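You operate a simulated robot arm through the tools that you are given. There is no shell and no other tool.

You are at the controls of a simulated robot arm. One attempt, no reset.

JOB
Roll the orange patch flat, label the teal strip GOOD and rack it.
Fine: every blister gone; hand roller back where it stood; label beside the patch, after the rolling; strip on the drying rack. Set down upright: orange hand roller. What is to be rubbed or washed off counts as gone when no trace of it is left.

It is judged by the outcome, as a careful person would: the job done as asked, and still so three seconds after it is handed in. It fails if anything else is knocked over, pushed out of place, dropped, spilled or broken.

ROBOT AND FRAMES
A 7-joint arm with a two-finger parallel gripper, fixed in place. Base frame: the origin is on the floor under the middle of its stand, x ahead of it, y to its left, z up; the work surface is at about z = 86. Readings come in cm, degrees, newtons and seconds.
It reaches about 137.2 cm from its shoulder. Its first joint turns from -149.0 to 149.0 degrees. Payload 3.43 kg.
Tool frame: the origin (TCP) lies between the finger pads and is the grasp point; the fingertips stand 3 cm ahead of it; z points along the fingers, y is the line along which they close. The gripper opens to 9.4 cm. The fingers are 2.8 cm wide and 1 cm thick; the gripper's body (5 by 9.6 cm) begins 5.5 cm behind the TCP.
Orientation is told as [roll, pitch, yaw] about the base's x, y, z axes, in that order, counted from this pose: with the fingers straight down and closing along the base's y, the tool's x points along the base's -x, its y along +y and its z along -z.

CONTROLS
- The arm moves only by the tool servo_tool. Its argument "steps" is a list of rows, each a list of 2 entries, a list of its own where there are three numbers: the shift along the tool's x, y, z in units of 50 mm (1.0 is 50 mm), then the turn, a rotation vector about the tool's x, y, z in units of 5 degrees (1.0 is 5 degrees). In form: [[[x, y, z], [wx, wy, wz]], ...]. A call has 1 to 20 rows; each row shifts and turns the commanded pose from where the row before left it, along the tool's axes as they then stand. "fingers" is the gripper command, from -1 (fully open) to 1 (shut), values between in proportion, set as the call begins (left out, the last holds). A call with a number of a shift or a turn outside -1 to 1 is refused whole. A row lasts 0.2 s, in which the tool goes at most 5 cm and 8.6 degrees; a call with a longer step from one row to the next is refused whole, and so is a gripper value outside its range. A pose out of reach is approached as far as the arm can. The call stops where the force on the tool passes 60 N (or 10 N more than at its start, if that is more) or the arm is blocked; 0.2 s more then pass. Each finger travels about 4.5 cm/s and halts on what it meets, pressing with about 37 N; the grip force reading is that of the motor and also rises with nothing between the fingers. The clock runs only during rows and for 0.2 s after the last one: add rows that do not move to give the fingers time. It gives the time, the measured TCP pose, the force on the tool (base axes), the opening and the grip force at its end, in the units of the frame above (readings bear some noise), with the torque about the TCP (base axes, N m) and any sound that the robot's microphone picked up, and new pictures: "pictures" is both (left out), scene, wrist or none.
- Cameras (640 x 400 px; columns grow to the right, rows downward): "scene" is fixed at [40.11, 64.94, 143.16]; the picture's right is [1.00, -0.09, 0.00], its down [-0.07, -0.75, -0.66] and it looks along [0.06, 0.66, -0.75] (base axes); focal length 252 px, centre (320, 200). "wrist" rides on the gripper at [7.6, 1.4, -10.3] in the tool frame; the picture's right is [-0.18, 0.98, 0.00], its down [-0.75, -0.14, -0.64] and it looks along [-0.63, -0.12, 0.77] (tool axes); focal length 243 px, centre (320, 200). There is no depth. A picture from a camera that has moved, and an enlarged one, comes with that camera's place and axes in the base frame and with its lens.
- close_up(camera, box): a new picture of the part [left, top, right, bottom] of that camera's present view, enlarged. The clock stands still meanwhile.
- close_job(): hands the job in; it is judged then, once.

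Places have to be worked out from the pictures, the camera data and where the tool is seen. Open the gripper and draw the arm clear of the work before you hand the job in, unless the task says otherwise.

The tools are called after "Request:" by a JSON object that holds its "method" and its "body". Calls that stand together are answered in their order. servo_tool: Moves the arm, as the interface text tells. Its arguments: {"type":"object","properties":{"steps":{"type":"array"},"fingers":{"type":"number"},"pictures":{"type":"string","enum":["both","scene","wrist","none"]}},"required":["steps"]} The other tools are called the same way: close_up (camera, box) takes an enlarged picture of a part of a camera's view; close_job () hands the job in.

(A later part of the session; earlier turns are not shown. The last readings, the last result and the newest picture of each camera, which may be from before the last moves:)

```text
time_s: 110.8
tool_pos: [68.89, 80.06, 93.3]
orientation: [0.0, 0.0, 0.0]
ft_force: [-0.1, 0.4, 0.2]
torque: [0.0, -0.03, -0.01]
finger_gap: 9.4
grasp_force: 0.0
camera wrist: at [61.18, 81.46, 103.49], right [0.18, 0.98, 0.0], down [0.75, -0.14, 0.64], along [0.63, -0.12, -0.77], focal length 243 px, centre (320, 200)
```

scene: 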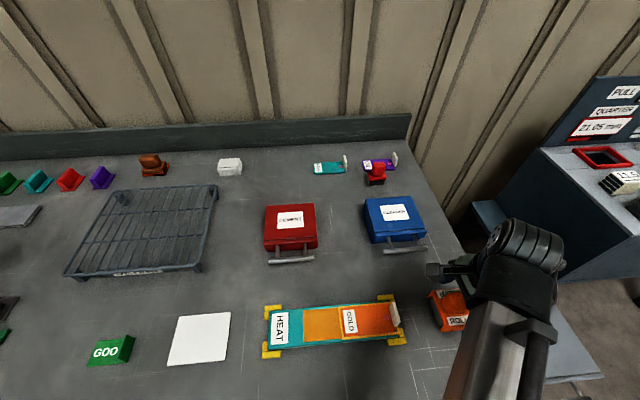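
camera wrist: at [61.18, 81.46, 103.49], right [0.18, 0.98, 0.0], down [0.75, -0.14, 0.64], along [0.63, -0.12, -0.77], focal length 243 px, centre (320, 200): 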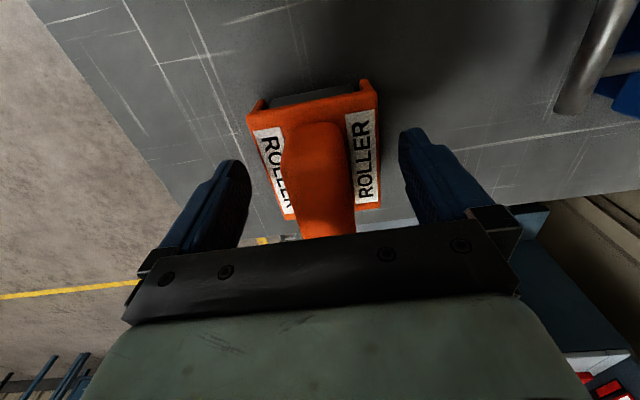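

The roller is released and stands square on its spot. Now I'll rise and travel left toward the green label, ending with the camera looking at it.

Request:
{"method": "servo_tool", "body": {"steps": [[[0, 0, -0.5], [0, 0, 0]], [[0, 0, -0.95], [0, 0, 0]], [[0, 0, -0.95], [0, 0, 0]], [[0.95, 0, 0], [0, 0, 0]], [[0.95, 0, 0], [0, 0, 0]], [[0.95, 0, 0], [0, 0, 0]], [[0.95, 0, 0], [0, 0, 0]], [[0.95, 0, 0], [0, 0, 0]], [[0.95, 0, 0], [0, 0, 0]], [[0.95, 0, 0], [0, 0, 0]], [[0.95, 0, 0], [0, 0, 0]], [[0.95, 0, 0], [0, 0, 0]], [[0.95, 0, 0], [0, 0, 0]], [[0.95, 0, 0], [0, 0, 0]], [[0.95, 0, 0], [0, 0, 0]], [[0.95, 0, 0], [0, 0, 0]], [[0.95, 0, 0], [0, 0, 0]], [[0.95, 0, 0], [0, 0, 0]], [[0.95, 0, 0], [0, 0, 0]], [[0, 0, 0], [0, 0, 0]]], "fingers": -1}}

Request:
{"method": "close_up", "body": {"camera": "scene", "box": [400, 260, 520, 350]}}

```text
time_s: 115.0
tool_pos: [-7.07, 79.9, 105.3]
orientation: [0.0, 0.0, 0.0]
ft_force: [0.7, 0.1, 0.0]
torque: [0.01, 0.0, 0.0]
finger_gap: 9.4
grasp_force: 0.1
camera wrist: at [-14.8, 81.41, 115.43], right [0.18, 0.98, 0.0], down [0.75, -0.14, 0.64], along [0.63, -0.12, -0.77], focal length 243 px, centre (320, 200)
```

scene: 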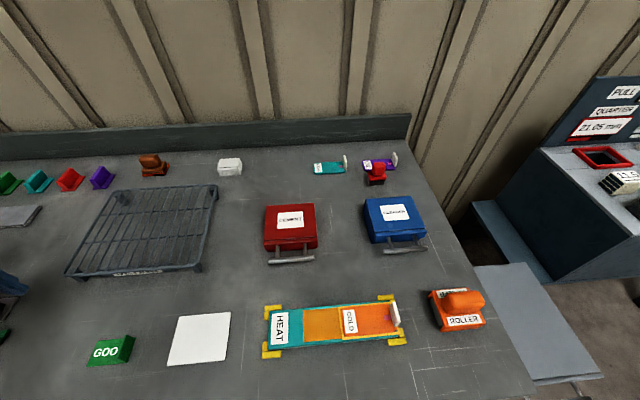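
wrist: 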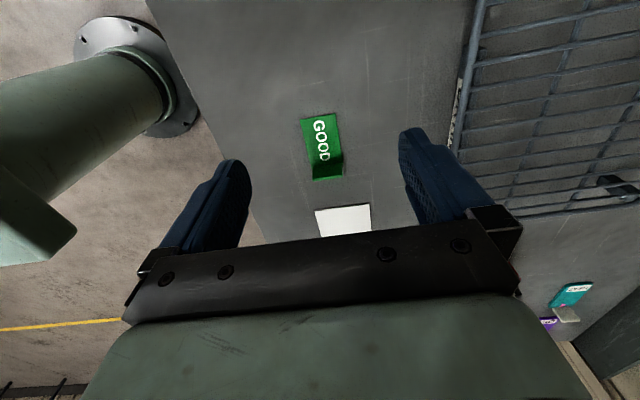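

```text
4.44 times, centred on (460, 305) of scene
camera zoom: at [40.11, 64.94, 143.16], right [1.0, -0.09, 0.0], down [-0.07, -0.75, -0.66], along [0.06, 0.66, -0.75], focal length 1119 px, centre (-302, -267)
```

zoom: 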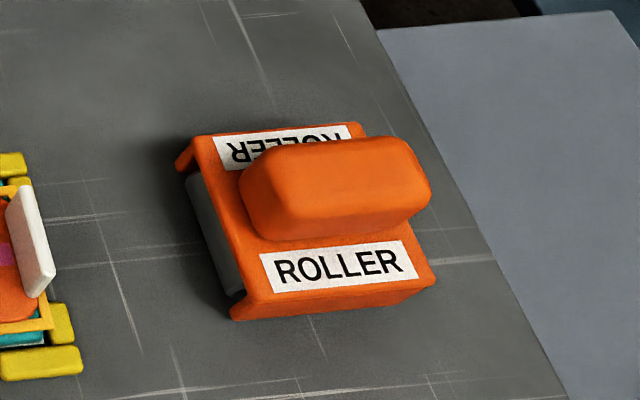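

The roller is upright and back on its place. The label clearly reads GOOD; let me look closer at its tab to plan the grip.

Request:
{"method": "close_up", "body": {"camera": "wrist", "box": [270, 90, 390, 200]}}

Request:
{"method": "close_up", "body": {"camera": "scene", "box": [70, 315, 150, 380]}}

```text
3.64 times, centred on (330, 145) of wrist
camera zoom: at [-14.8, 81.41, 115.43], right [0.18, 0.98, 0.0], down [0.75, -0.14, 0.64], along [0.63, -0.12, -0.77], focal length 882 px, centre (284, 400)
```

zoom: 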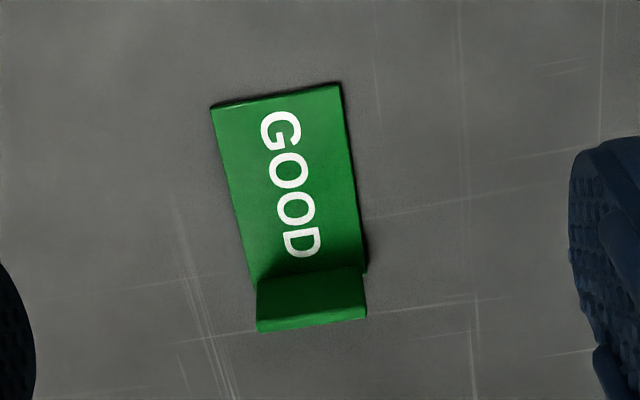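

```text
6.15 times, centred on (110, 348) of scene
camera zoom: at [40.11, 64.94, 143.16], right [1.0, -0.09, 0.0], down [-0.07, -0.75, -0.66], along [0.06, 0.66, -0.75], focal length 1549 px, centre (1612, -708)
```

zoom: 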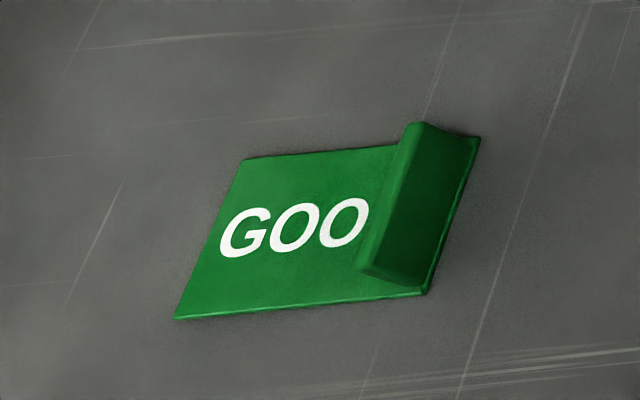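

The label plate spans x −3.9 to 3.8, y 76.8–81.2, with an upright tab about 0.6 cm thick at x≈3.1–3.7, y≈77–81, up to z≈89. I'll go above the tab and turn to yaw 90° so the fingers close across its thickness.

Request:
{"method": "servo_tool", "body": {"steps": [[[-0.7, -0.06, 0], [0, 0, 0]], [[-0.7, -0.06, 0], [0, 0, 0]], [[-0.7, -0.06, 0], [0, 0, 0]], [[0, 0, 0], [0, 0, -1]], [[0, 0, 0], [0, 0, -1]], [[0, 0, 0], [0, 0, -1]], [[0, 0, 0], [0, 0, -1]], [[0, 0, 0], [0, 0, -1]], [[0, 0, 0], [0, 0, -1]], [[0, 0, 0], [0, 0, -1]], [[0, 0, 0], [0, 0, -1]], [[0, 0, 0], [0, 0, -1]], [[0, 0, 0], [0, 0, -1]], [[0, 0, 0], [0, 0, -1]], [[0, 0, 0], [0, 0, -1]], [[0, 0, 0], [0, 0, -1]], [[0, 0, 0], [0, 0, -1]], [[0, 0, 0], [0, 0, -1]], [[0, 0, 0], [0, 0, -1]], [[0, 0, 0], [0, 0, -1]]], "fingers": -1, "pictures": "none"}}

Request:
{"method": "servo_tool", "body": {"steps": [[[0, 0, 0.3], [0, 0, -1]], [[0, 0, 0.4], [0, 0, 0]], [[0, 0, 0.3], [0, 0, 0]], [[0, 0, 0], [0, 0, 0]]], "fingers": -1}}

Request:
{"method": "close_up", "body": {"camera": "wrist", "box": [240, 60, 400, 200]}}

```text
time_s: 119.2
tool_pos: [3.37, 79.03, 105.4]
orientation: [0.0, 0.1, 85.1]
ft_force: [0.7, 0.1, 0.0]
torque: [-0.03, -0.03, 0.01]
finger_gap: 9.39
grasp_force: 0.0
```

```text
time_s: 120.2
tool_pos: [3.39, 79.17, 100.27]
orientation: [0.0, 0.0, 90.0]
ft_force: [0.8, 0.6, 0.3]
torque: [-0.01, -0.02, -0.01]
finger_gap: 9.41
grasp_force: 0.1
camera wrist: at [1.89, 71.51, 110.44], right [-0.98, 0.18, 0.0], down [0.14, 0.75, 0.64], along [0.12, 0.63, -0.77], focal length 243 px, centre (320, 200)
```

scene: 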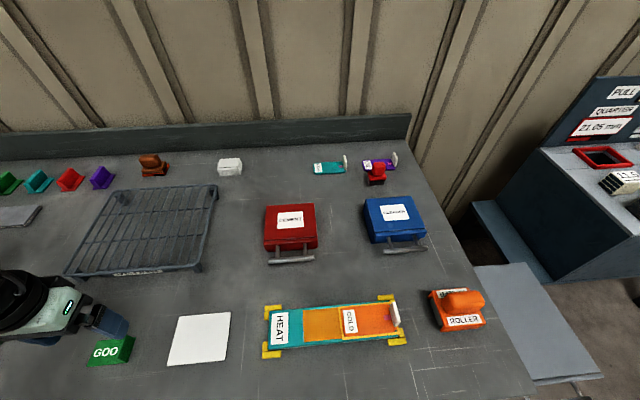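
wrist: 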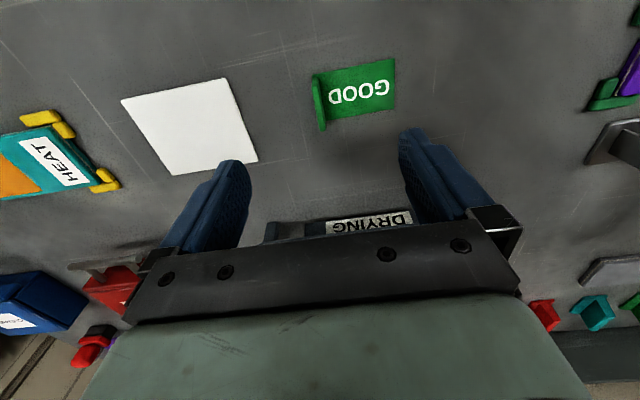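

```text
2.86 times, centred on (320, 130) of wrist
camera zoom: at [1.89, 71.51, 110.44], right [-0.98, 0.18, 0.0], down [0.14, 0.75, 0.64], along [0.12, 0.63, -0.77], focal length 693 px, centre (320, 400)
```

zoom: 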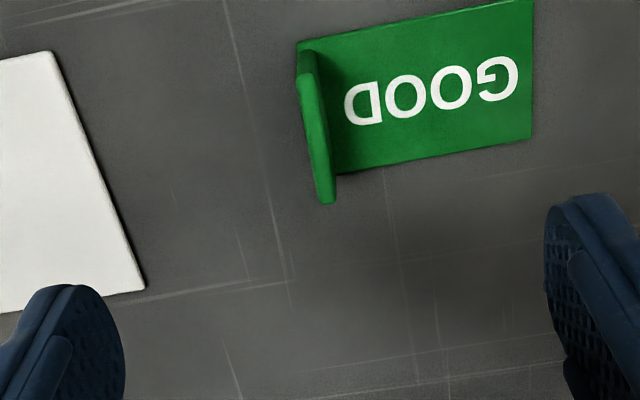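

The tab's top runs along x≈3.4 from y≈76.9 to 80.7, right under the TCP. I'm descending so the tips end about 0.5 cm above the label plate.

Request:
{"method": "servo_tool", "body": {"steps": [[[0.04, 0, 0.5], [0, 0, 0]], [[0, 0, 0.5], [0, 0, 0]], [[0, 0, 0.5], [0, 0, 0]], [[0, 0, 0.35], [0, 0, 0]], [[0, 0, 0.15], [0, 0, 0]], [[0, 0, 0], [0, 0, 0]], [[0, 0, 0], [0, 0, 0]]], "fingers": -1}}

Request:
{"method": "close_up", "body": {"camera": "scene", "box": [50, 290, 170, 390]}}

Request:
{"method": "close_up", "body": {"camera": "wrist", "box": [200, 60, 440, 220]}}

```text
time_s: 121.8
tool_pos: [3.3, 78.83, 90.32]
orientation: [0.1, 0.0, 90.0]
ft_force: [-0.2, -0.5, -0.3]
torque: [-0.03, 0.01, 0.01]
finger_gap: 9.41
grasp_force: 0.1
camera wrist: at [1.88, 71.32, 100.5], right [-0.98, 0.18, 0.0], down [0.14, 0.75, 0.64], along [0.12, 0.63, -0.77], focal length 243 px, centre (320, 200)
```

scene: 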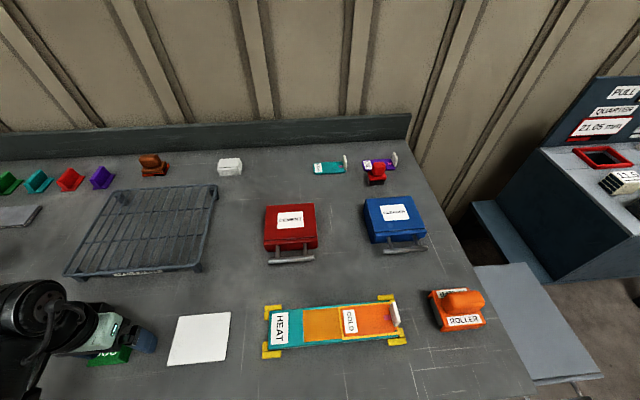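
wrist: 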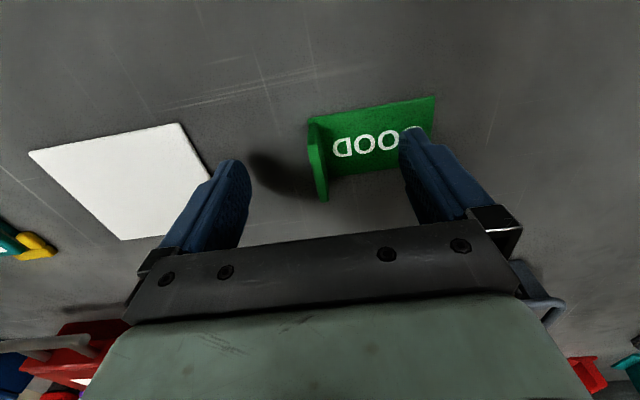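

```text
4.00 times, centred on (110, 340) of scene
camera zoom: at [40.11, 64.94, 143.16], right [1.0, -0.09, 0.0], down [-0.07, -0.75, -0.66], along [0.06, 0.66, -0.75], focal length 1007 px, centre (1160, -360)
```

zoom: 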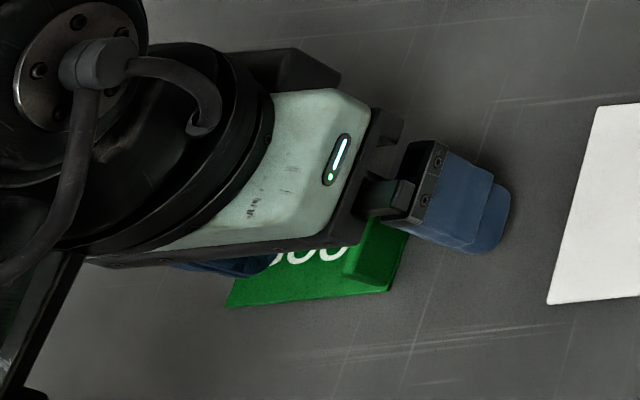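

```text
2.50 times, centred on (320, 140) of wrist
camera zoom: at [1.88, 71.32, 100.5], right [-0.98, 0.18, 0.0], down [0.14, 0.75, 0.64], along [0.12, 0.63, -0.77], focal length 606 px, centre (320, 350)
```

zoom: 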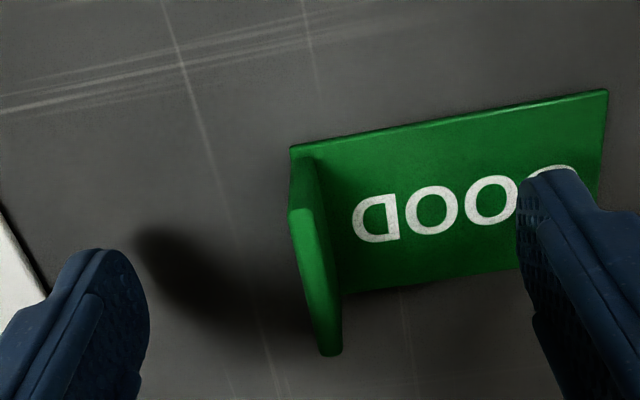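

The fingers straddle the tab and clear the label plate. I'll lower 2.5 mm more and close.

Request:
{"method": "servo_tool", "body": {"steps": [[[-0.02, -0.02, 0.05], [0, 0, 0]], [[0, 0, 0], [0, 0, 0]], [[0, 0, 0], [0, 0, 0]], [[0, 0, 0], [0, 0, 0]], [[0, 0, 0], [0, 0, 0]], [[0, 0, 0], [0, 0, 0]], [[0, 0, 0], [0, 0, 0]], [[0, 0, 0], [0, 0, 0]]], "fingers": 1}}

Request:
{"method": "close_up", "body": {"camera": "wrist", "box": [200, 60, 440, 220]}}

```text
time_s: 123.6
tool_pos: [3.46, 79.05, 90.12]
orientation: [0.0, 0.0, 90.0]
ft_force: [0.0, 0.0, 0.6]
torque: [0.0, 0.01, 0.0]
finger_gap: 0.42
grasp_force: 37.4
camera wrist: at [1.95, 71.42, 100.23], right [-0.98, 0.18, 0.0], down [0.14, 0.75, 0.64], along [0.12, 0.63, -0.77], focal length 243 px, centre (320, 200)
```

scene: 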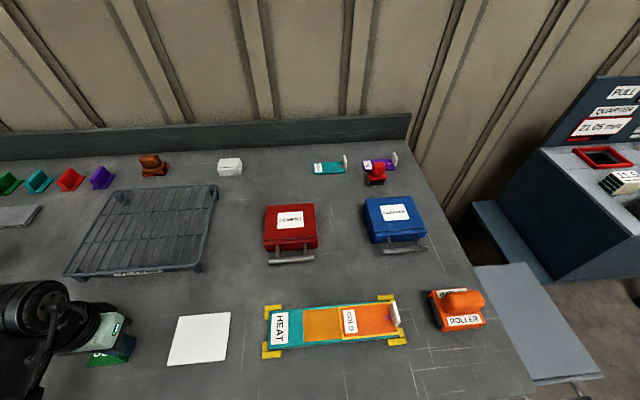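
wrist: 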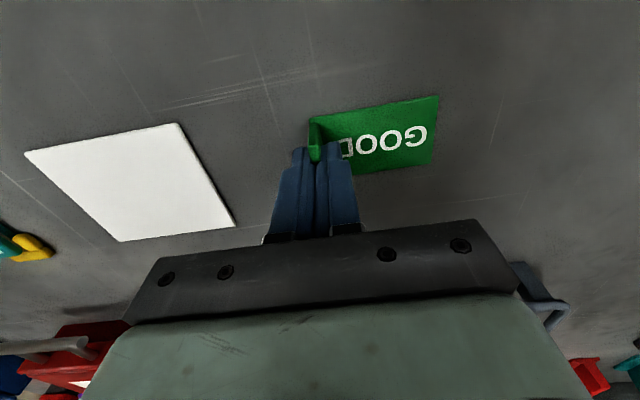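

```text
2.50 times, centred on (320, 140) of wrist
camera zoom: at [1.95, 71.42, 100.23], right [-0.98, 0.18, 0.0], down [0.14, 0.75, 0.64], along [0.12, 0.63, -0.77], focal length 606 px, centre (320, 350)
```

zoom: 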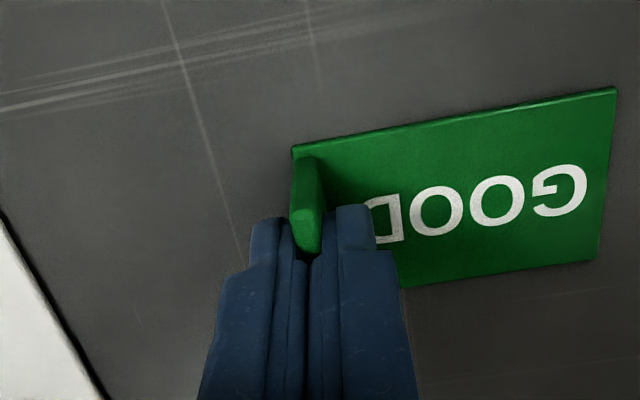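

The tab is held (0.42 cm gap, 37 N) at TCP (3.4, 79.0, 90.1). I'll lift it straight up, then carry it over the free stretch of the strip left of the patch.

Request:
{"method": "servo_tool", "body": {"steps": [[[0, 0, -0.2], [0, 0, 0]], [[0, 0, -0.6], [0, 0, 0]], [[0, 0, -0.8], [0, 0, 0]], [[0, 0, -0.8], [0, 0, 0]], [[0, 0, 0], [0, 0, 0]]], "fingers": 1}}

Request:
{"method": "close_up", "body": {"camera": "wrist", "box": [200, 60, 440, 220]}}

```text
time_s: 124.8
tool_pos: [3.41, 79.05, 102.11]
orientation: [0.0, 0.0, 90.0]
ft_force: [0.4, 0.2, -0.8]
torque: [-0.02, 0.03, -0.01]
finger_gap: 0.44
grasp_force: 36.7
camera wrist: at [2.01, 71.43, 112.21], right [-0.98, 0.18, 0.0], down [0.14, 0.75, 0.64], along [0.12, 0.63, -0.77], focal length 243 px, centre (320, 200)
```

scene: 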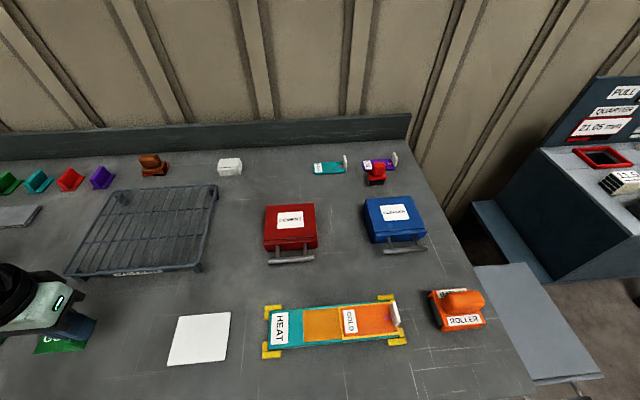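
wrist: 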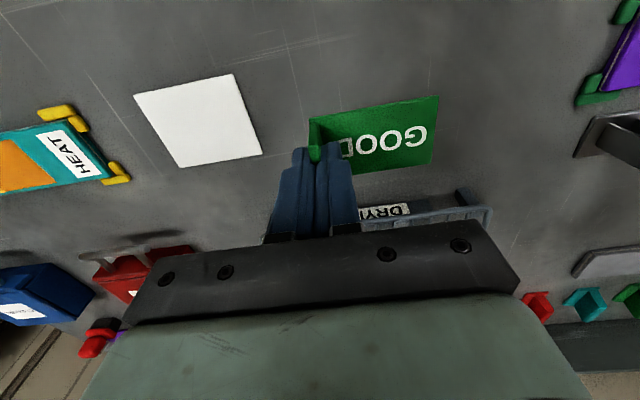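

```text
2.50 times, centred on (320, 140) of wrist
camera zoom: at [2.01, 71.43, 112.21], right [-0.98, 0.18, 0.0], down [0.14, 0.75, 0.64], along [0.12, 0.63, -0.77], focal length 606 px, centre (320, 350)
```

zoom: 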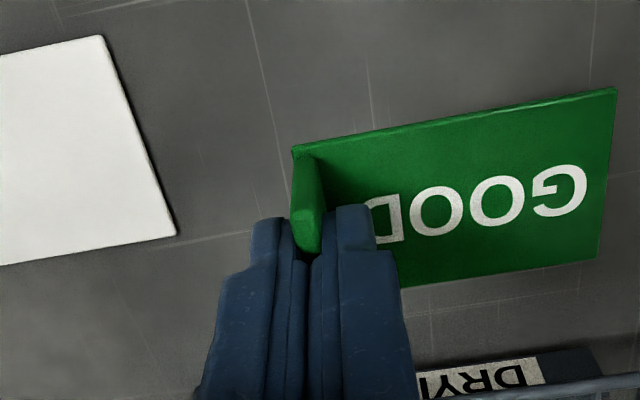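

The label came up square in the grip. I'm carrying it right to above x≈43.5, y≈80.

Request:
{"method": "servo_tool", "body": {"steps": [[[-0.021, -0.891, 0], [0, 0, 0]], [[-0.021, -0.891, 0], [0, 0, 0]], [[-0.021, -0.891, 0], [0, 0, 0]], [[-0.021, -0.891, 0], [0, 0, 0]], [[-0.021, -0.891, 0], [0, 0, 0]], [[-0.021, -0.891, 0], [0, 0, 0]], [[-0.021, -0.891, 0], [0, 0, 0]], [[-0.021, -0.891, 0], [0, 0, 0]], [[-0.021, -0.891, 0], [0, 0, 0]], [[0, 0, 0.4], [0, 0, 0]], [[0, 0, 0.4], [0, 0, 0]], [[0, 0, 0], [0, 0, 0]]], "fingers": 1}}

Request:
{"method": "close_up", "body": {"camera": "wrist", "box": [200, 40, 440, 200]}}

Request:
{"method": "close_up", "body": {"camera": "scene", "box": [240, 270, 440, 370]}}

```text
time_s: 127.4
tool_pos: [43.65, 80.1, 97.96]
orientation: [0.0, -0.1, 90.0]
ft_force: [-0.2, -0.3, 0.3]
torque: [-0.02, 0.01, 0.01]
finger_gap: 0.43
grasp_force: 36.9
camera wrist: at [42.11, 72.44, 108.13], right [-0.98, 0.18, 0.0], down [0.14, 0.75, 0.64], along [0.12, 0.63, -0.77], focal length 243 px, centre (320, 200)
```

scene: 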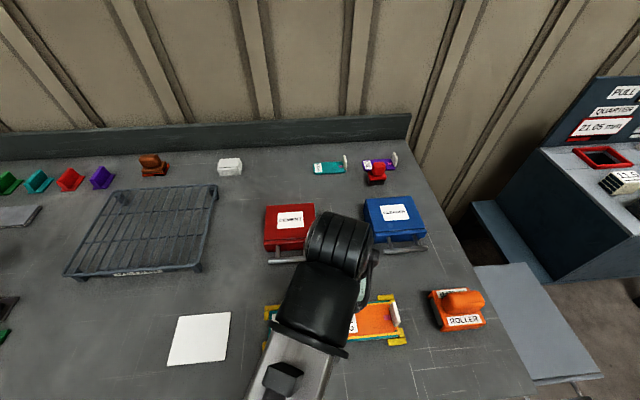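
wrist: 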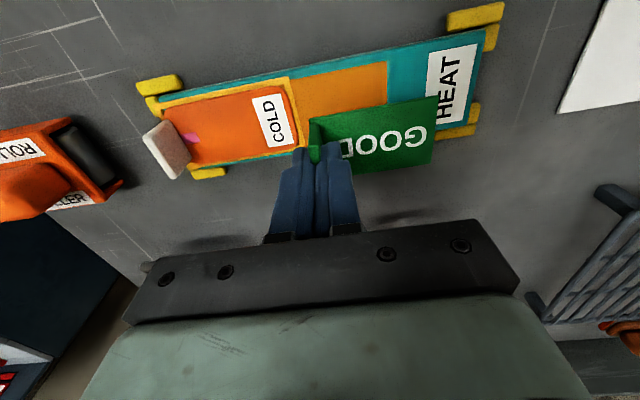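

```text
2.50 times, centred on (320, 120) of wrist
camera zoom: at [42.11, 72.44, 108.13], right [-0.98, 0.18, 0.0], down [0.14, 0.75, 0.64], along [0.12, 0.63, -0.77], focal length 606 px, centre (320, 400)
```

zoom: 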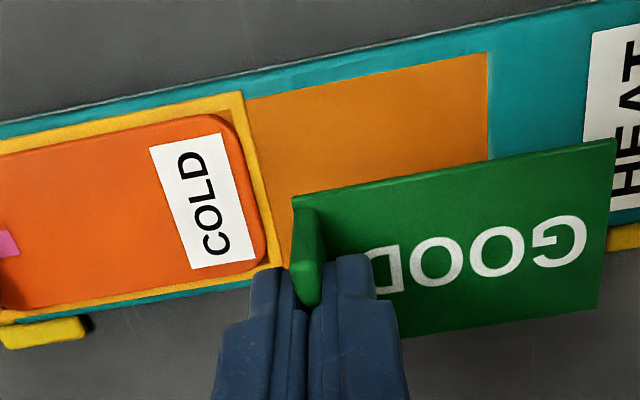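

```text
3.20 times, centred on (340, 320) of scene
camera zoom: at [40.11, 64.94, 143.16], right [1.0, -0.09, 0.0], down [-0.07, -0.75, -0.66], along [0.06, 0.66, -0.75], focal length 806 px, centre (256, -184)
```

zoom: 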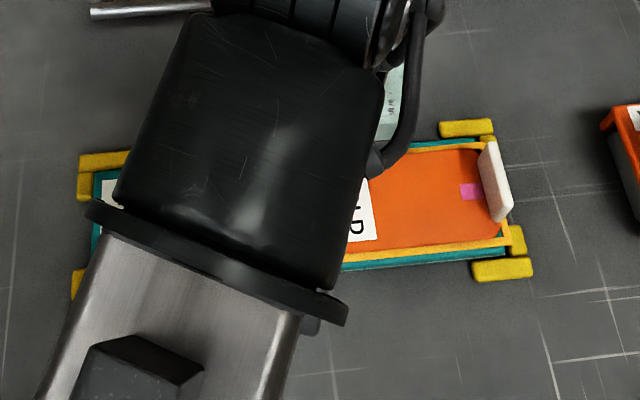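

The label hovers about 6 cm above the strip, aligned with it. I'm lowering toward the surface.

Request:
{"method": "servo_tool", "body": {"steps": [[[0, 0, 0.5], [0, 0, 0]], [[0, 0, 0.4], [0, 0, 0]], [[0, 0, 0.25], [0, 0, 0]], [[0, 0, 0], [0, 0, 0]]], "fingers": 1}}

Request:
{"method": "close_up", "body": {"camera": "wrist", "box": [200, 40, 440, 200]}}

```text
time_s: 128.4
tool_pos: [43.53, 80.0, 92.34]
orientation: [0.1, 0.0, 90.0]
ft_force: [0.6, 0.3, 0.3]
torque: [-0.02, 0.01, -0.02]
finger_gap: 0.44
grasp_force: 37.3
camera wrist: at [42.08, 72.44, 102.5], right [-0.98, 0.18, 0.0], down [0.14, 0.75, 0.64], along [0.12, 0.63, -0.77], focal length 243 px, centre (320, 200)
```

scene: 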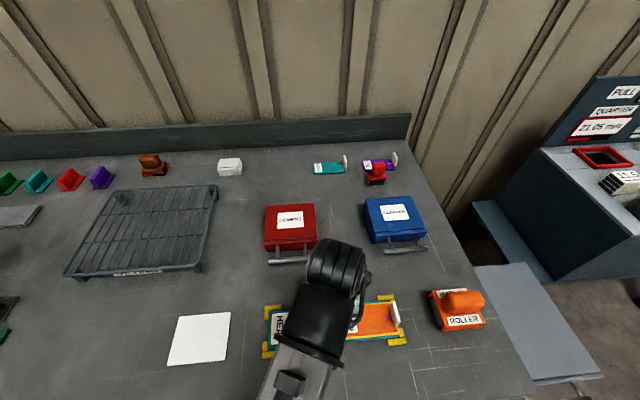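
wrist: 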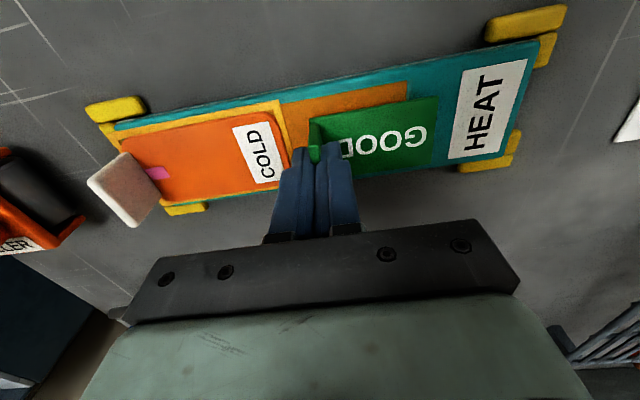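

```text
2.50 times, centred on (320, 120) of wrist
camera zoom: at [42.08, 72.44, 102.5], right [-0.98, 0.18, 0.0], down [0.14, 0.75, 0.64], along [0.12, 0.63, -0.77], focal length 606 px, centre (320, 400)
```

zoom: 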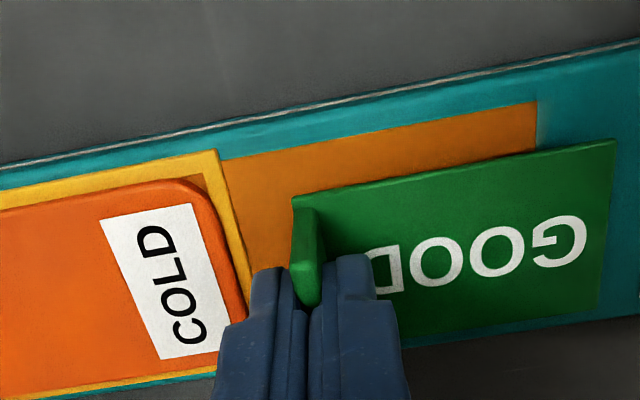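

The label is centred across the strip (y≈77.7–82) and spans about x 36.4–44, between the HEAT text and the patch bead. I'm lowering in small steps to contact.

Request:
{"method": "servo_tool", "body": {"steps": [[[0, 0, 0.03], [0, 0, 0]], [[0, 0, 0.03], [0, 0, 0]], [[0, 0, 0.03], [0, 0, 0]], [[0, 0, 0.03], [0, 0, 0]], [[0, 0, 0], [0, 0, 0]], [[0, 0, 0], [0, 0, 0]]], "fingers": 1, "pictures": "none"}}

```text
time_s: 129.8
tool_pos: [43.48, 80.08, 91.79]
orientation: [0.0, 0.0, 90.0]
ft_force: [0.2, 0.7, 0.3]
torque: [-0.01, -0.02, -0.01]
finger_gap: 0.43
grasp_force: 37.4
```

Request:
{"method": "servo_tool", "body": {"steps": [[[0, 0, 0.02], [0, 0, 0]], [[0, 0, 0.02], [0, 0, 0]], [[0, 0, 0], [0, 0, 0]], [[0, 0, 0], [0, 0, 0]]], "fingers": 1, "pictures": "none"}}

```text
time_s: 130.8
tool_pos: [43.48, 79.99, 91.74]
orientation: [0.0, 0.1, 90.0]
ft_force: [-0.4, 0.9, -0.4]
torque: [-0.01, -0.02, -0.01]
finger_gap: 0.4
grasp_force: 36.8
```

No contact yet at about 91.6; continuing in 1 mm steps.

Request:
{"method": "servo_tool", "body": {"steps": [[[0, 0, 0.02], [0, 0, 0]], [[0, 0, 0.02], [0, 0, 0]], [[0, 0, 0], [0, 0, 0]], [[0, 0, 0], [0, 0, 0]]], "fingers": 1, "pictures": "none"}}

```text
time_s: 131.8
tool_pos: [43.51, 80.08, 91.53]
orientation: [0.1, -0.1, 90.0]
ft_force: [1.0, 0.4, 15.1]
torque: [0.02, 0.09, -0.01]
finger_gap: 0.44
grasp_force: 37.2
```

The label rests on the strip with a light press (15 N), top of strip about z 87.4. I'll relieve the pressure and open the fingers just to 3 cm so they stay clear of the patch.

Request:
{"method": "servo_tool", "body": {"steps": [[[0, 0, -0.014], [0, 0, 0]], [[0, 0, 0], [0, 0, 0]]], "fingers": 1, "pictures": "none"}}

Request:
{"method": "servo_tool", "body": {"steps": [[[0, 0, 0], [0, 0, 0]], [[0, 0, 0], [0, 0, 0]], [[0, 0, 0], [0, 0, 0]], [[0, 0, 0], [0, 0, 0]]], "fingers": 0.36}}

Request:
{"method": "close_up", "body": {"camera": "wrist", "box": [200, 40, 440, 200]}}

```text
time_s: 132.4
tool_pos: [43.55, 80.09, 91.42]
orientation: [0.0, 0.0, 90.0]
ft_force: [0.2, 1.5, 9.5]
torque: [0.08, 0.09, -0.03]
finger_gap: 0.42
grasp_force: 37.2
```

```text
time_s: 133.4
tool_pos: [43.55, 79.92, 91.42]
orientation: [0.0, -0.1, 90.0]
ft_force: [0.6, -1.2, -0.5]
torque: [0.01, 0.02, 0.03]
finger_gap: 3.02
grasp_force: 0.0
camera wrist: at [42.06, 72.4, 101.57], right [-0.98, 0.18, 0.0], down [0.14, 0.75, 0.64], along [0.12, 0.63, -0.77], focal length 243 px, centre (320, 200)
```

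scene: 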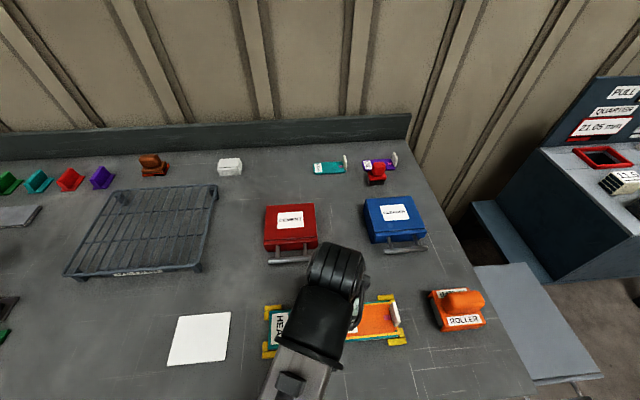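
wrist: 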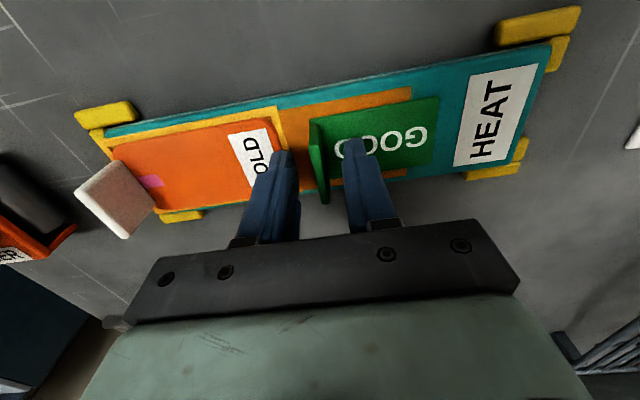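

```text
2.50 times, centred on (320, 120) of wrist
camera zoom: at [42.06, 72.4, 101.57], right [-0.98, 0.18, 0.0], down [0.14, 0.75, 0.64], along [0.12, 0.63, -0.77], focal length 606 px, centre (320, 400)
```

zoom: 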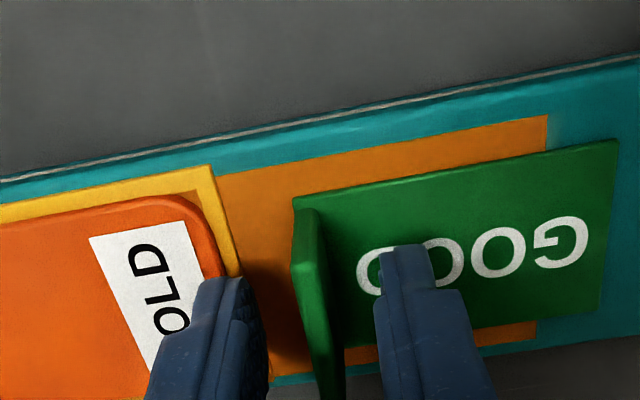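

The label stays put on the strip. I'll rise straight up and turn back to yaw 0, then look.

Request:
{"method": "servo_tool", "body": {"steps": [[[0, 0, -0.2], [0, 0, 0]], [[0, 0, -0.6], [0, 0, 0]], [[0, 0, -0.8], [0, 0, 0]], [[0, 0, -0.8], [0, 0, 0]], [[0, 0, 0], [0, 0, 1]], [[0, 0, 0], [0, 0, 1]], [[0, 0, 0], [0, 0, 1]], [[0, 0, 0], [0, 0, 1]], [[0, 0, 0], [0, 0, 1]], [[0, 0, 0], [0, 0, 1]], [[0, 0, 0], [0, 0, 1]], [[0, 0, 0], [0, 0, 1]], [[0, 0, 0], [0, 0, 1]], [[0, 0, 0], [0, 0, 1]], [[0, 0, 0], [0, 0, 1]], [[0, 0, 0], [0, 0, 1]], [[0, 0, 0], [0, 0, 1]], [[0, 0, 0], [0, 0, 1]], [[0, 0, 0], [0, 0, 1]], [[0, 0, 0], [0, 0, 1]]], "fingers": 0.36, "pictures": "none"}}

Request:
{"method": "servo_tool", "body": {"steps": [[[0, 0, 0], [0, 0, 1]], [[0, 0, 0], [0, 0, 1]], [[0.6, 0.6, 0], [0, 0, 0]], [[0.6, 0.6, 0], [0, 0, 0]], [[0.6, 0.6, 0], [0, 0, 0]], [[0.6, 0.6, 0], [0, 0, 0]], [[0, 0, 0], [0, 0, 0]]], "fingers": -1}}

Request:
{"method": "close_up", "body": {"camera": "scene", "box": [240, 270, 440, 370]}}

Request:
{"method": "close_up", "body": {"camera": "scene", "box": [50, 150, 260, 290]}}

```text
time_s: 137.6
tool_pos: [43.62, 80.09, 103.4]
orientation: [-0.1, 0.0, 9.9]
ft_force: [-0.2, -0.3, -0.8]
torque: [-0.02, -0.01, -0.05]
finger_gap: 3.02
grasp_force: 0.0
```

```text
time_s: 139.2
tool_pos: [31.61, 92.1, 103.25]
orientation: [0.0, 0.0, -0.1]
ft_force: [-0.2, -0.2, 0.1]
torque: [0.05, -0.04, -0.04]
finger_gap: 9.4
grasp_force: 0.1
camera wrist: at [23.9, 93.57, 113.44], right [0.18, 0.98, 0.0], down [0.75, -0.14, 0.64], along [0.63, -0.12, -0.77], focal length 243 px, centre (320, 200)
```

scene: 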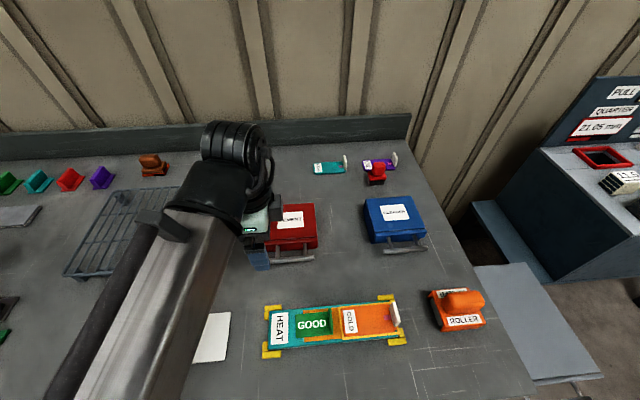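
wrist: 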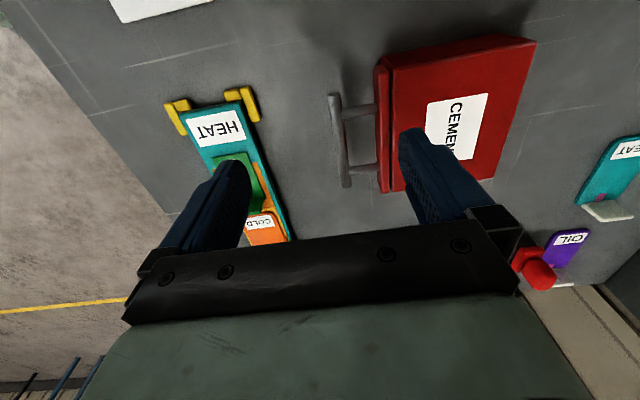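

```text
3.20 times, centred on (340, 320) of scene
camera zoom: at [40.11, 64.94, 143.16], right [1.0, -0.09, 0.0], down [-0.07, -0.75, -0.66], along [0.06, 0.66, -0.75], focal length 806 px, centre (256, -184)
```

zoom: 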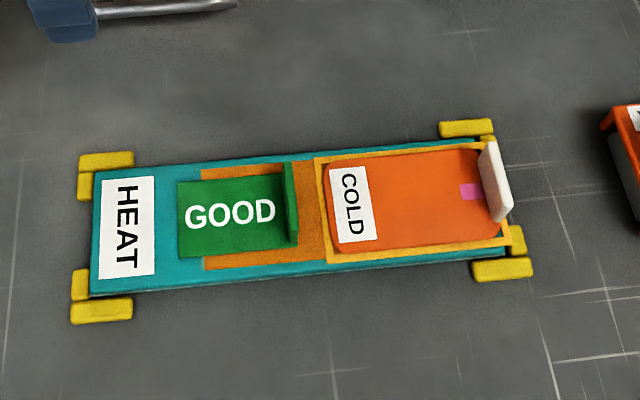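

```text
2.86 times, centred on (155, 220) of scene
camera zoom: at [40.11, 64.94, 143.16], right [1.0, -0.09, 0.0], down [-0.07, -0.75, -0.66], along [0.06, 0.66, -0.75], focal length 719 px, centre (791, 143)
```

zoom: 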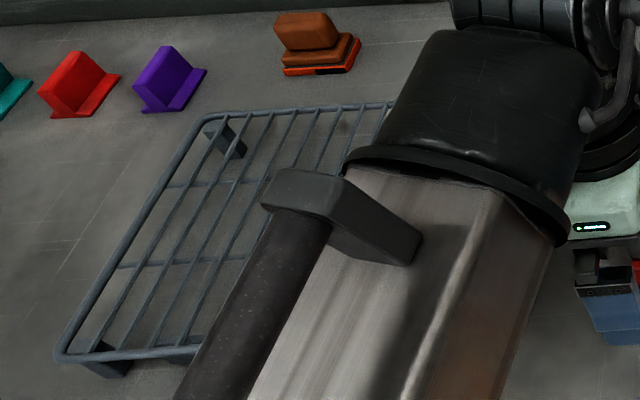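

The GOOD label lies neatly on the strip beside the patch. Now for the strip itself: it spans x 31–56.6, y 76.4–83.6. I'll come over its balance point (44.4, 80) with open fingers and descend part-way.

Request:
{"method": "servo_tool", "body": {"steps": [[[-0.64, -0.605, 0], [0, 0, 0]], [[-0.64, -0.605, 0], [0, 0, 0]], [[-0.64, -0.605, 0], [0, 0, 0]], [[-0.64, -0.605, 0], [0, 0, 0]], [[0, 0, 0.7], [0, 0, 0]], [[0, 0, 0.7], [0, 0, 0]], [[0, 0, 0.6], [0, 0, 0]], [[0, 0, 0], [0, 0, 0]]], "fingers": -1}}

Request:
{"method": "close_up", "body": {"camera": "wrist", "box": [160, 60, 480, 230]}}

Request:
{"method": "close_up", "body": {"camera": "scene", "box": [240, 270, 440, 370]}}

```text
time_s: 141.0
tool_pos: [44.32, 79.8, 93.29]
orientation: [-0.1, 0.0, 0.0]
ft_force: [-0.1, 0.0, 0.2]
torque: [0.0, 0.01, 0.0]
finger_gap: 9.4
grasp_force: 0.1
camera wrist: at [36.64, 81.29, 103.44], right [0.18, 0.98, 0.0], down [0.75, -0.14, 0.64], along [0.63, -0.12, -0.77], focal length 243 px, centre (320, 200)
```

scene: 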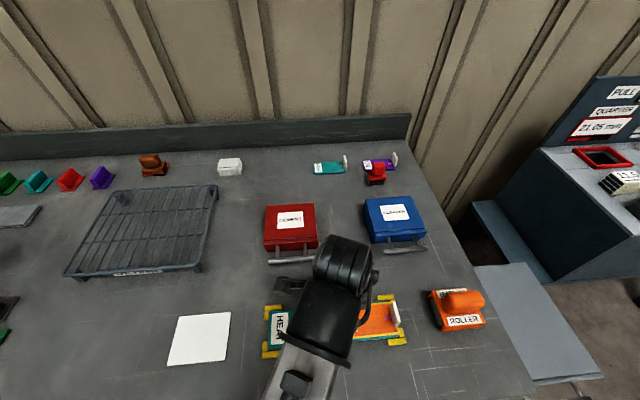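
wrist: 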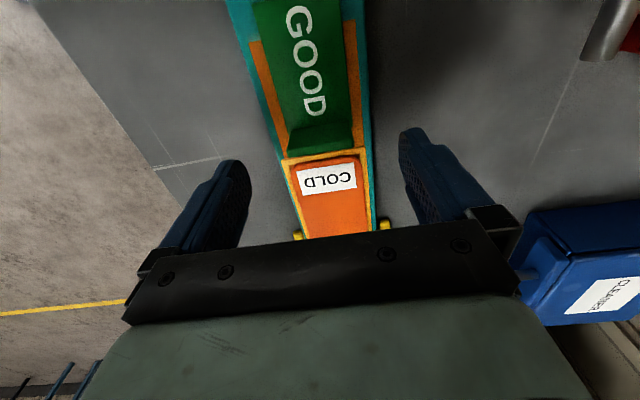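

```text
2.00 times, centred on (320, 145) of wrist
camera zoom: at [36.64, 81.29, 103.44], right [0.18, 0.98, 0.0], down [0.75, -0.14, 0.64], along [0.63, -0.12, -0.77], focal length 485 px, centre (320, 310)
```

zoom: 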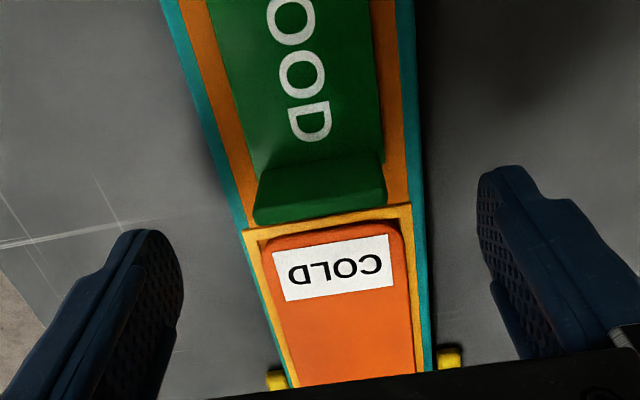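

```text
3.20 times, centred on (340, 320) of scene
camera zoom: at [40.11, 64.94, 143.16], right [1.0, -0.09, 0.0], down [-0.07, -0.75, -0.66], along [0.06, 0.66, -0.75], focal length 806 px, centre (256, -184)
```

zoom: 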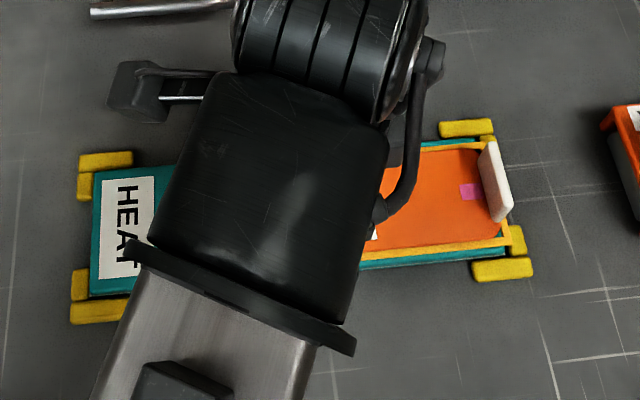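

The fingers straddle the strip evenly, clear of the label and patch. I'm descending so the tips end about 0.3 cm above the table beside the strip.

Request:
{"method": "servo_tool", "body": {"steps": [[[0, 0.02, 0.4], [0, 0, 0]], [[0, 0, 0.25], [0, 0, 0]], [[0, 0, 0.13], [0, 0, 0]], [[0, 0, 0], [0, 0, 0]], [[0, 0, 0], [0, 0, 0]]], "fingers": -1}}

Request:
{"method": "close_up", "body": {"camera": "wrist", "box": [160, 60, 480, 230]}}

```text
time_s: 142.2
tool_pos: [44.37, 79.99, 89.52]
orientation: [0.0, -0.1, -0.1]
ft_force: [-1.1, 0.0, 0.6]
torque: [0.0, 0.01, 0.02]
finger_gap: 9.41
grasp_force: 0.0
camera wrist: at [36.69, 81.46, 99.61], right [0.18, 0.98, 0.0], down [0.75, -0.14, 0.64], along [0.63, -0.12, -0.77], focal length 243 px, centre (320, 200)
```

scene: 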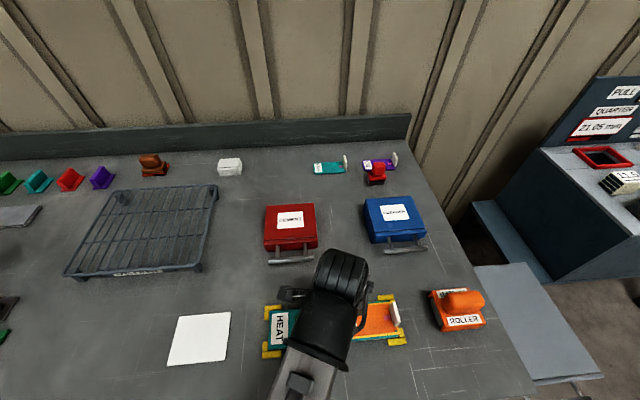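
wrist: 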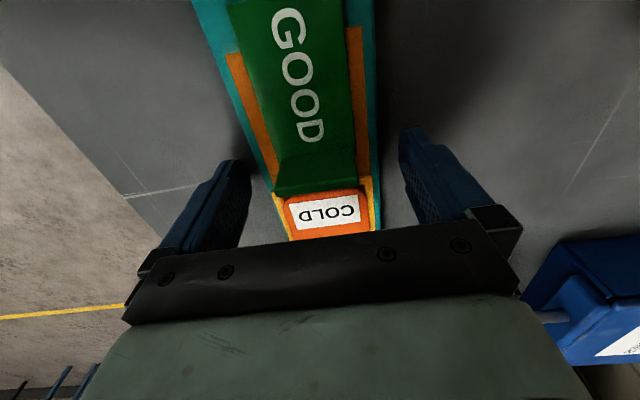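

```text
2.00 times, centred on (320, 145) of wrist
camera zoom: at [36.69, 81.46, 99.61], right [0.18, 0.98, 0.0], down [0.75, -0.14, 0.64], along [0.63, -0.12, -0.77], focal length 485 px, centre (320, 310)
```

zoom: 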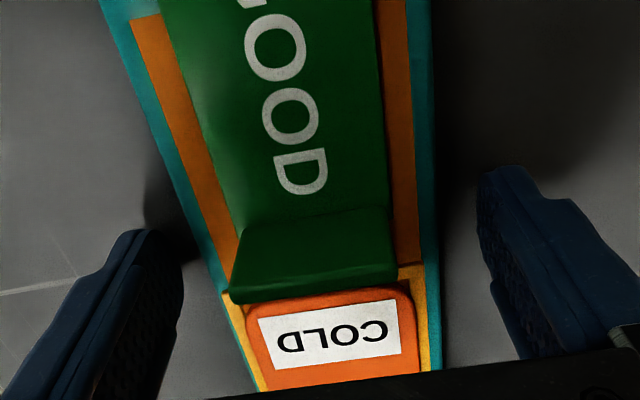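

Tips are at about z 86.45 beside the 1.4 cm thick strip. I'll go 2 mm lower and close gently on its edges.

Request:
{"method": "servo_tool", "body": {"steps": [[[0, 0, 0.04], [0, 0, 0]], [[0, 0, 0], [0, 0, 0]], [[0, 0, 0], [0, 0, 0]], [[0, 0, 0], [0, 0, 0]], [[0, 0, 0], [0, 0, 0]], [[0, 0, 0], [0, 0, 0]]], "fingers": 1}}

Request:
{"method": "close_up", "body": {"camera": "wrist", "box": [160, 60, 480, 230]}}

```text
time_s: 143.6
tool_pos: [44.35, 79.94, 89.26]
orientation: [0.0, 0.0, 0.0]
ft_force: [0.2, -5.7, 2.5]
torque: [-0.44, 0.07, -0.04]
finger_gap: 7.16
grasp_force: 36.2
camera wrist: at [36.71, 81.44, 99.45], right [0.18, 0.98, 0.0], down [0.75, -0.14, 0.64], along [0.63, -0.12, -0.77], focal length 243 px, centre (320, 200)
```

scene: 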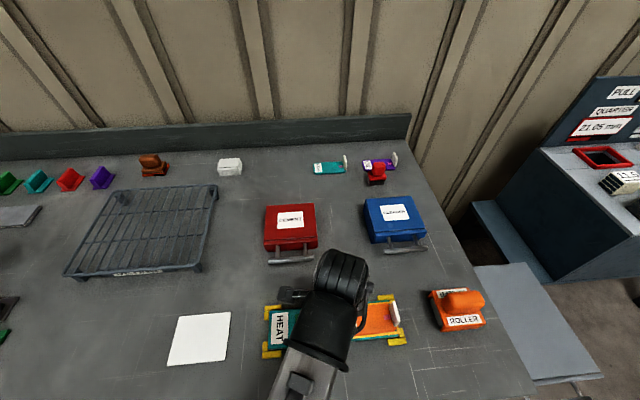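
wrist: 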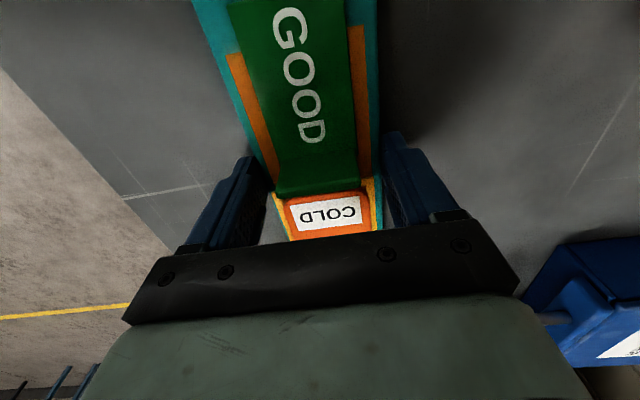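

```text
2.00 times, centred on (320, 145) of wrist
camera zoom: at [36.71, 81.44, 99.45], right [0.18, 0.98, 0.0], down [0.75, -0.14, 0.64], along [0.63, -0.12, -0.77], focal length 485 px, centre (320, 310)
```

zoom: 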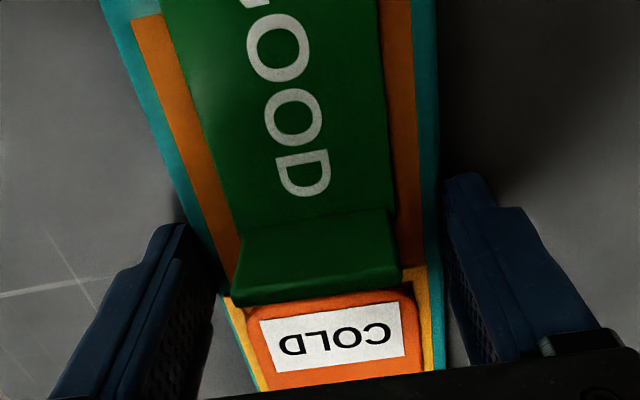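

The strip is gripped (7.16 cm gap, 36 N). I'll ease the small sideways load and lift slowly out of the jig.

Request:
{"method": "servo_tool", "body": {"steps": [[[0, -0.01, 0], [0, 0, 0]], [[0, 0, -0.06], [0, 0, 0]], [[0, 0, -0.1], [0, 0, 0]], [[0, 0, -0.2], [0, 0, 0]], [[0, 0, -0.3], [0, 0, 0]], [[0, 0, 0], [0, 0, 0]]], "fingers": 1}}

Request:
{"method": "close_up", "body": {"camera": "scene", "box": [230, 260, 440, 370]}}

```text
time_s: 145.0
tool_pos: [44.48, 80.09, 92.52]
orientation: [0.1, 0.0, 0.1]
ft_force: [-1.4, -0.7, -3.1]
torque: [-0.03, 0.03, 0.01]
finger_gap: 7.18
grasp_force: 36.8
camera wrist: at [36.7, 81.45, 102.75], right [0.18, 0.98, 0.0], down [0.75, -0.14, 0.64], along [0.63, -0.12, -0.77], focal length 243 px, centre (320, 200)
```

scene: 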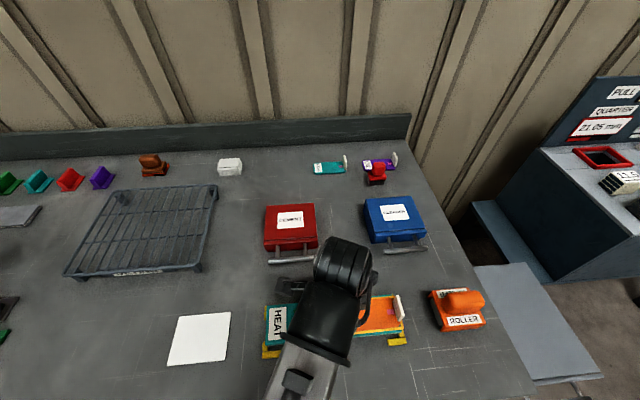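
wrist: 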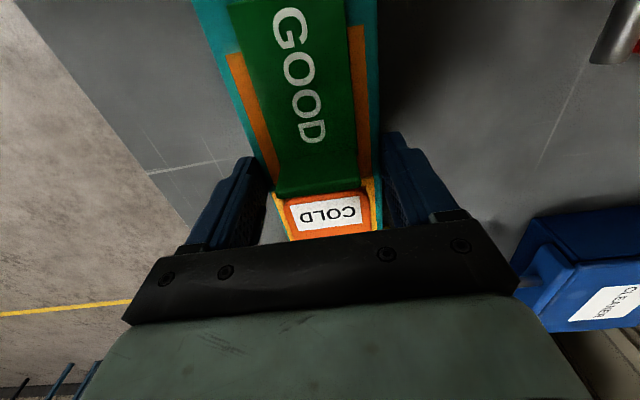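

```text
3.05 times, centred on (335, 315) of scene
camera zoom: at [40.11, 64.94, 143.16], right [1.0, -0.09, 0.0], down [-0.07, -0.75, -0.66], along [0.06, 0.66, -0.75], focal length 767 px, centre (274, -150)
```

zoom: 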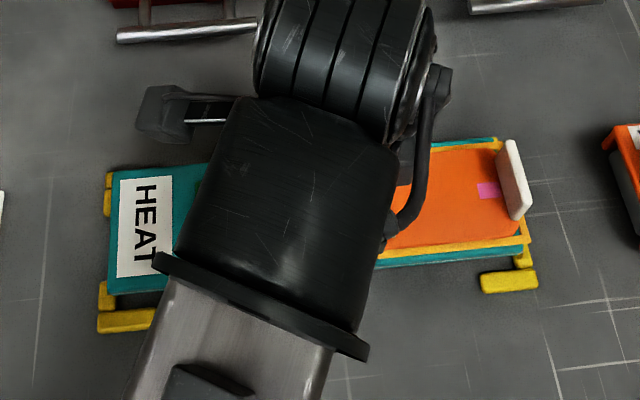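

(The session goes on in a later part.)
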